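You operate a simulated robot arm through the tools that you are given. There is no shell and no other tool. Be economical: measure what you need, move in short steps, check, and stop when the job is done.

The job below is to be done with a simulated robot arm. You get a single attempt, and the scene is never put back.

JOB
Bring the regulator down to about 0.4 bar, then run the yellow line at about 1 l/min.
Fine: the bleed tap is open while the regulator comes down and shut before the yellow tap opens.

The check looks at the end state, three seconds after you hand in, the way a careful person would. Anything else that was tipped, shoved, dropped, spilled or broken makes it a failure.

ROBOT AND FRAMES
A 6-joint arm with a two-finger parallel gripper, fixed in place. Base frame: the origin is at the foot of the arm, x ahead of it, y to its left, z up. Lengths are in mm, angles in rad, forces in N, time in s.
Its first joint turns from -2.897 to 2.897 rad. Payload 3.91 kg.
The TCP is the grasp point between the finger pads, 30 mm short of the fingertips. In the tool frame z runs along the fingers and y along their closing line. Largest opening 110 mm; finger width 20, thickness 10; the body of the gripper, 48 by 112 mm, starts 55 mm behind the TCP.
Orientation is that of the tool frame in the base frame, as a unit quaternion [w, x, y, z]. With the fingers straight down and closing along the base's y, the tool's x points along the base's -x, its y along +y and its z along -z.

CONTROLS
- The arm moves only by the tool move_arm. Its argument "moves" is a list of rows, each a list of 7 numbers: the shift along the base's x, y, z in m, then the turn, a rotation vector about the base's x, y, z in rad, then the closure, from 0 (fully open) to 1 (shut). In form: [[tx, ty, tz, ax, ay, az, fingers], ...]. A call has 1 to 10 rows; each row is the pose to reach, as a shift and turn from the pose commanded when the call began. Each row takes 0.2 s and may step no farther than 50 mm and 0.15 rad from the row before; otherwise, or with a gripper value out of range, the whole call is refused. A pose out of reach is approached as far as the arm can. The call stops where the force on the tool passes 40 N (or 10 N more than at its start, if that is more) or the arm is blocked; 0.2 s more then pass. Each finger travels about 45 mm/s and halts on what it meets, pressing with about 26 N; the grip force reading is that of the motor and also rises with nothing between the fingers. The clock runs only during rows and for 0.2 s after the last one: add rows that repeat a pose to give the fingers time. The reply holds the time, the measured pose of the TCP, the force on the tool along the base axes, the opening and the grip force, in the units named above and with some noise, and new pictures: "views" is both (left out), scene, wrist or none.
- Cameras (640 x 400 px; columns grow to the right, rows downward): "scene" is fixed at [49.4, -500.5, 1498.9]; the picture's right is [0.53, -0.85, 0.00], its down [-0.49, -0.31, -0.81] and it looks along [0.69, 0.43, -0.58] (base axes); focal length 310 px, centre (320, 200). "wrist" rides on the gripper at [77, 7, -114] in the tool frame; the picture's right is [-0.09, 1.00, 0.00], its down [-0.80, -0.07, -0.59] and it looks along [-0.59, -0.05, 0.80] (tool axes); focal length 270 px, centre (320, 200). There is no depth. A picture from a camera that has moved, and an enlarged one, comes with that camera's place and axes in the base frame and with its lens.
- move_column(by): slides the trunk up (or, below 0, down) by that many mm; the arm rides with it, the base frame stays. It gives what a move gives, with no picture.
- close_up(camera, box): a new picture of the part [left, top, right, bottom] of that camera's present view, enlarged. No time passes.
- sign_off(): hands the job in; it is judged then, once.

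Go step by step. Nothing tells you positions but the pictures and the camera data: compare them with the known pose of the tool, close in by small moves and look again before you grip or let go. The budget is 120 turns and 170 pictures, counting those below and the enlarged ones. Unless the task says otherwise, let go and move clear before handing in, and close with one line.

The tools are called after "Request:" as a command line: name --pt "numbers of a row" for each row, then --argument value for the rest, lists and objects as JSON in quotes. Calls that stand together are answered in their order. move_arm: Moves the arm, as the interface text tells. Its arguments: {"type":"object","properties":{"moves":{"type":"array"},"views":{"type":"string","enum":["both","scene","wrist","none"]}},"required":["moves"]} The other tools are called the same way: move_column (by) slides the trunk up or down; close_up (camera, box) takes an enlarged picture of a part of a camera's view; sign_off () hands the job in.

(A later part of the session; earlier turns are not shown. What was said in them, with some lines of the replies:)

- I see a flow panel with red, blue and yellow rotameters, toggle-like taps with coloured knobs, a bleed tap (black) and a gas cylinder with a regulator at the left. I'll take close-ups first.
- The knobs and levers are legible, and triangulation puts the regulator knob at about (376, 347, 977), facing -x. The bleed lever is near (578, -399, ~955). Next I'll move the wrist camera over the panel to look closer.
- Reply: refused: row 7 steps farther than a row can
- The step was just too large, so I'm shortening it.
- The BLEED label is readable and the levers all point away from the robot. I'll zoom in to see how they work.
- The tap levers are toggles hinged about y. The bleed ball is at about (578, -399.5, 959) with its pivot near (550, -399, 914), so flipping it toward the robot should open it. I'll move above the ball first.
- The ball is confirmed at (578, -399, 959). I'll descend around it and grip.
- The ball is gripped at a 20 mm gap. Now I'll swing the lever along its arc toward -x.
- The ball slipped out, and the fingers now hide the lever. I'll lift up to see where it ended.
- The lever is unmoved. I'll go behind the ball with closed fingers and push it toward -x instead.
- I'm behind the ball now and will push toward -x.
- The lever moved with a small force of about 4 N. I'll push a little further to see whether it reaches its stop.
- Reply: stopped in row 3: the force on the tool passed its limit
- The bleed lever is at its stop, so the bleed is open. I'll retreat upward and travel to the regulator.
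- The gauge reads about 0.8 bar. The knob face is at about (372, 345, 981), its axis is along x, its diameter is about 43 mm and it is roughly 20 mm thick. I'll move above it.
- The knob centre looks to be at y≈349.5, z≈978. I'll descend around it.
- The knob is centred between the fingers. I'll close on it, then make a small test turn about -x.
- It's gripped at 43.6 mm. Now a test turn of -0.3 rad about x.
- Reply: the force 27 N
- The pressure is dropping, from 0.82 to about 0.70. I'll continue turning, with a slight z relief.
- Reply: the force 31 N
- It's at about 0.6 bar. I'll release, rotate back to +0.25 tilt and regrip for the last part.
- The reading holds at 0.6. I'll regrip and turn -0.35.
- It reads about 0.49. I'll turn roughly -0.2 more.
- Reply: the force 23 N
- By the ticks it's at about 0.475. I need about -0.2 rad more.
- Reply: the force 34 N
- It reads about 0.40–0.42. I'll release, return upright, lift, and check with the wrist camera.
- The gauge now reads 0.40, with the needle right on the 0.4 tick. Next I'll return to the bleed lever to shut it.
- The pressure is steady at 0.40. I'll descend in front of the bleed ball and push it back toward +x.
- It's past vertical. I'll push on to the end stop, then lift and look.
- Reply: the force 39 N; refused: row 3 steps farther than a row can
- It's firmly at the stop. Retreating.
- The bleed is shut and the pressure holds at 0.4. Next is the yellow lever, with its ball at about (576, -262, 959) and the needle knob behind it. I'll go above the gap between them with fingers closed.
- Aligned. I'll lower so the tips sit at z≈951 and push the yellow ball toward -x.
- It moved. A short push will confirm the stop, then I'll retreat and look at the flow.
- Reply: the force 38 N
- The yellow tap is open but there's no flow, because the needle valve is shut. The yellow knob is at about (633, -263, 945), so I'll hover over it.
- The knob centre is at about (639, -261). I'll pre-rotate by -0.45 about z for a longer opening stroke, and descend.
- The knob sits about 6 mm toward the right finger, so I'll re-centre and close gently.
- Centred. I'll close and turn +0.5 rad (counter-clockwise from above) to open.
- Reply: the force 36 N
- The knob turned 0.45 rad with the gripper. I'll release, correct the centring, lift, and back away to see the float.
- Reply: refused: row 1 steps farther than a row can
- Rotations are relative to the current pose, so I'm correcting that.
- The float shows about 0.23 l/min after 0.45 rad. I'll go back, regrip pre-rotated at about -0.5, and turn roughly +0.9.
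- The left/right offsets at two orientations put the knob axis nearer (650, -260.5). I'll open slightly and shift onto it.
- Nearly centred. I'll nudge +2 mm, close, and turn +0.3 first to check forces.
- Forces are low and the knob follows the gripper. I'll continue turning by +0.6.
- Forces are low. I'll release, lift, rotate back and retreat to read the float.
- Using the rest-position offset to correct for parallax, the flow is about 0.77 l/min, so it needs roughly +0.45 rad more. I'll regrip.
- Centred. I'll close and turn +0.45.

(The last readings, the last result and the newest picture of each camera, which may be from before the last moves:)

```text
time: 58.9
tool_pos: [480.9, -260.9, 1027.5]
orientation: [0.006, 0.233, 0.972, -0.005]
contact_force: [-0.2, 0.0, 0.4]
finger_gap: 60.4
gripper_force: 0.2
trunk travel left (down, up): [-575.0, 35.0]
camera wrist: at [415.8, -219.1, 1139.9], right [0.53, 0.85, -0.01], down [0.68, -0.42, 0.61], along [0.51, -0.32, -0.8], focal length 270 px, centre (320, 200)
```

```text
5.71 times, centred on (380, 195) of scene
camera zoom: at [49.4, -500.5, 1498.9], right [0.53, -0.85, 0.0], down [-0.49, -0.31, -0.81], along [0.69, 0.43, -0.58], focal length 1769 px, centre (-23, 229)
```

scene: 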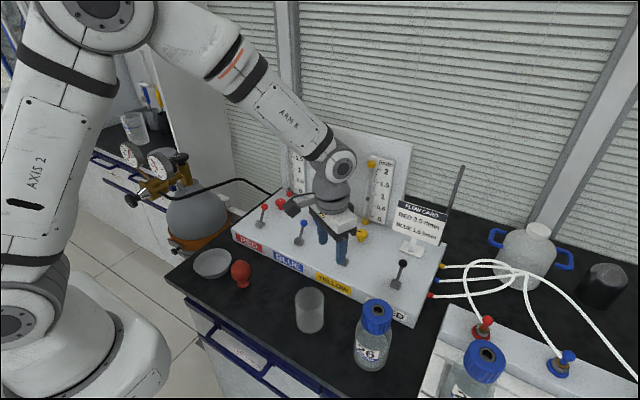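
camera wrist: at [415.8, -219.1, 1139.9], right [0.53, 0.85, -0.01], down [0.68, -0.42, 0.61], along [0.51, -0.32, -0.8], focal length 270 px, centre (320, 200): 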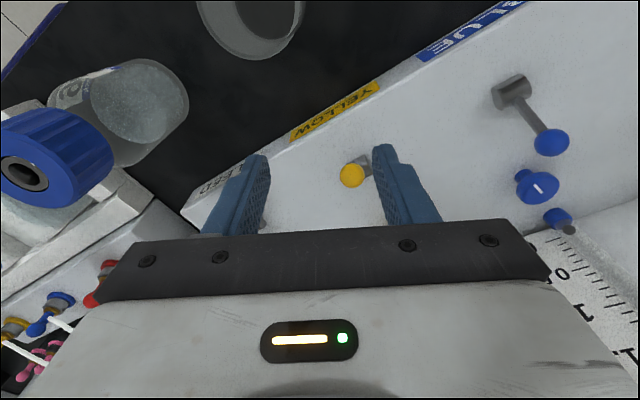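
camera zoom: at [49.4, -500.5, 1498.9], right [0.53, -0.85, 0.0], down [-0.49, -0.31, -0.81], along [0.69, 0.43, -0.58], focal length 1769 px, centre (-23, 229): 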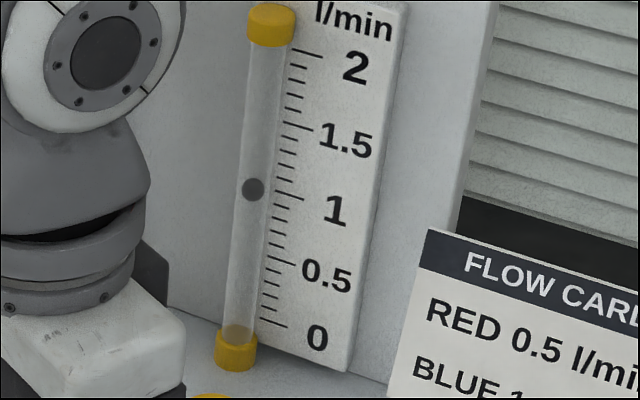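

The scene view gives about 1.0–1.02. To verify with less parallax I'll raise, straighten, open the fingers and pitch the wrist camera up toward the rotameter.

Request:
move_arm --pt "-0.01 0 0.03 0 0 0.12 0.2" --pt "-0.02 0.01 0.05 0 0 0.24 0" --pt "-0.02 0.02 0.06 0 0 0.36 0" --pt "-0.02 0.02 0.06 0 0 0.47 0" --views "none"

Request:
move_arm --pt "0 0 0 0 -0.14 0 0" --pt "0 0 0 0 -0.28 0 0" --pt "0 0 0 0 -0.42 0 0" --pt "0 0 0 0 -0.56 0 0" --pt "0 0 0 0 -0.65 0 0"

```text
time: 59.9
tool_pos: [464.9, -240.0, 1084.5]
orientation: [0.006, -0.002, 1.0, -0.004]
contact_force: [-0.5, 0.2, 0.5]
finger_gap: 110.2
gripper_force: 0.0
trunk travel left (down, up): [-575.0, 35.0]
```

```text
time: 61.1
tool_pos: [465.2, -240.0, 1085.9]
orientation: [0.325, 0.001, 0.946, -0.004]
contact_force: [0.0, 0.0, 0.0]
finger_gap: 109.9
gripper_force: 0.1
trunk travel left (down, up): [-575.0, 35.0]
camera wrist: at [334.1, -232.5, 1127.1], right [0.07, 1.0, 0.05], down [0.27, -0.06, 0.96], along [0.96, -0.06, -0.27], focal length 270 px, centre (320, 200)
```

scene: 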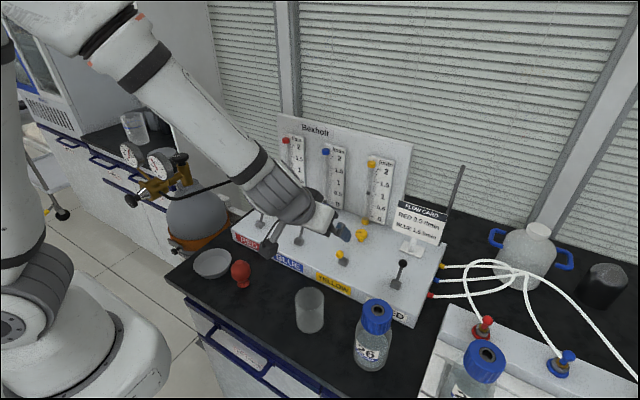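
wrist: 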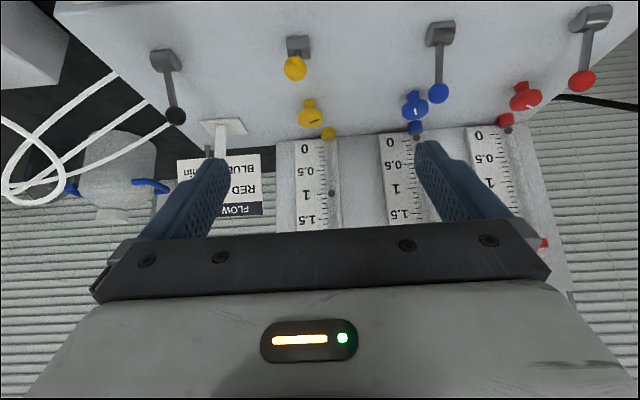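

Request:
close_up --camera "wrist" --box '[280, 125, 360, 235]'

Request:
close_up --camera "scene" --box '[160, 152, 184, 182]'

Request:
close_up --camera "scene" --box '[360, 160, 400, 230]'

```text
3.64 times, centred on (320, 180) of wrist
camera zoom: at [334.1, -232.5, 1127.1], right [0.07, 1.0, 0.05], down [0.27, -0.06, 0.96], along [0.96, -0.06, -0.27], focal length 983 px, centre (320, 273)
```

zoom: 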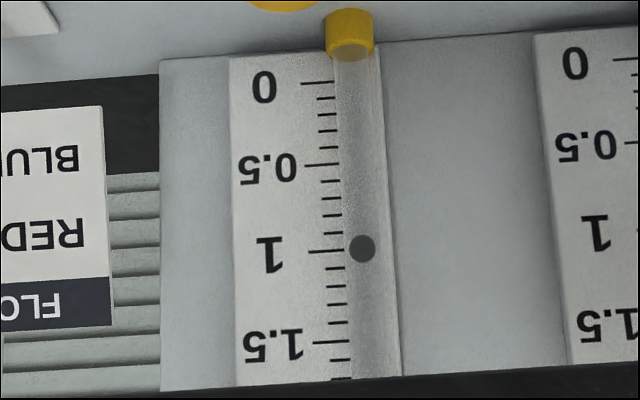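

```text
13.33 times, centred on (172, 167) of scene
camera zoom: at [49.4, -500.5, 1498.9], right [0.53, -0.85, 0.0], down [-0.49, -0.31, -0.81], along [0.69, 0.43, -0.58], focal length 4127 px, centre (2293, 640)
```

zoom: 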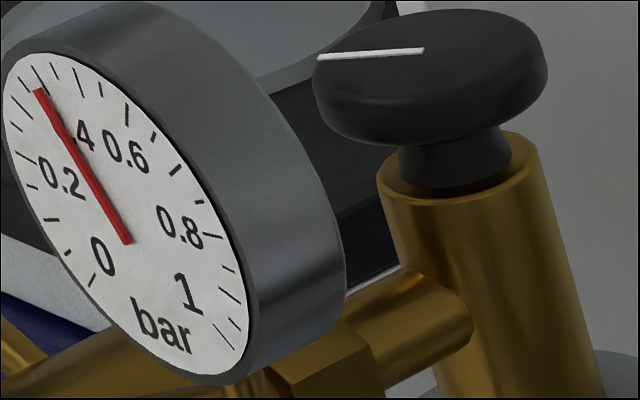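

```text
5.71 times, centred on (380, 195) of scene
camera zoom: at [49.4, -500.5, 1498.9], right [0.53, -0.85, 0.0], down [-0.49, -0.31, -0.81], along [0.69, 0.43, -0.58], focal length 1769 px, centre (-23, 229)
```

zoom: 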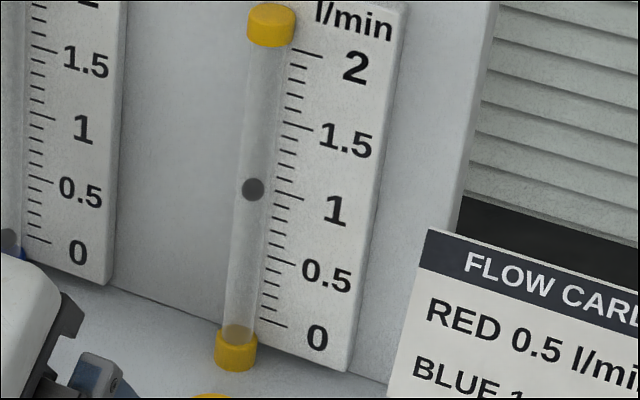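

The float sits level with 1 l/min, the gauge shows 0.40 bar, the bleed is shut and nothing was disturbed. I'll back the arm clear and hand in.

Request:
move_arm --pt "-0.01 0.01 0.04 0 0.13 0 0" --pt "-0.02 0.02 0.08 0 0.26 0 0" --pt "-0.03 0.03 0.12 0 0.4 0 0" --pt "-0.03 0.05 0.14 0 0.54 0 0" --pt "-0.03 0.07 0.15 0 0.65 0 0" --views "scene"

Request:
close_up --camera "scene" --box '[360, 160, 400, 230]'

```text
time: 62.3
tool_pos: [434.3, -170.6, 1235.7]
orientation: [0.005, -0.002, 1.0, -0.005]
contact_force: [0.7, 0.2, -0.3]
finger_gap: 110.1
gripper_force: 0.0
trunk travel left (down, up): [-575.0, 35.0]
```

scene: 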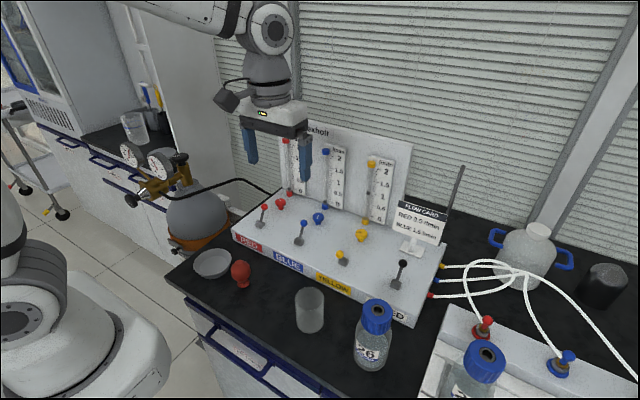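

```text
5.71 times, centred on (380, 195) of scene
camera zoom: at [49.4, -500.5, 1498.9], right [0.53, -0.85, 0.0], down [-0.49, -0.31, -0.81], along [0.69, 0.43, -0.58], focal length 1769 px, centre (-23, 229)
```

zoom: 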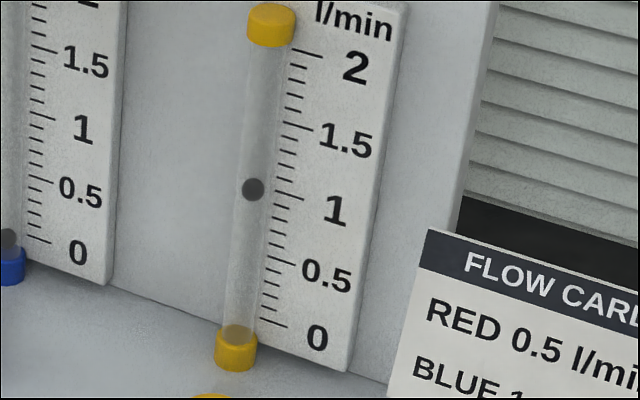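

Everything is steady and the arm is clear, so I'm handing in.

Request:
sign_off

```text
The job is handed in.
```

The regulator is down to about 0.4 bar and the yellow line is running at about 1 l/min; the bleed tap was open while the regulator came down and shut before the yellow tap opened.
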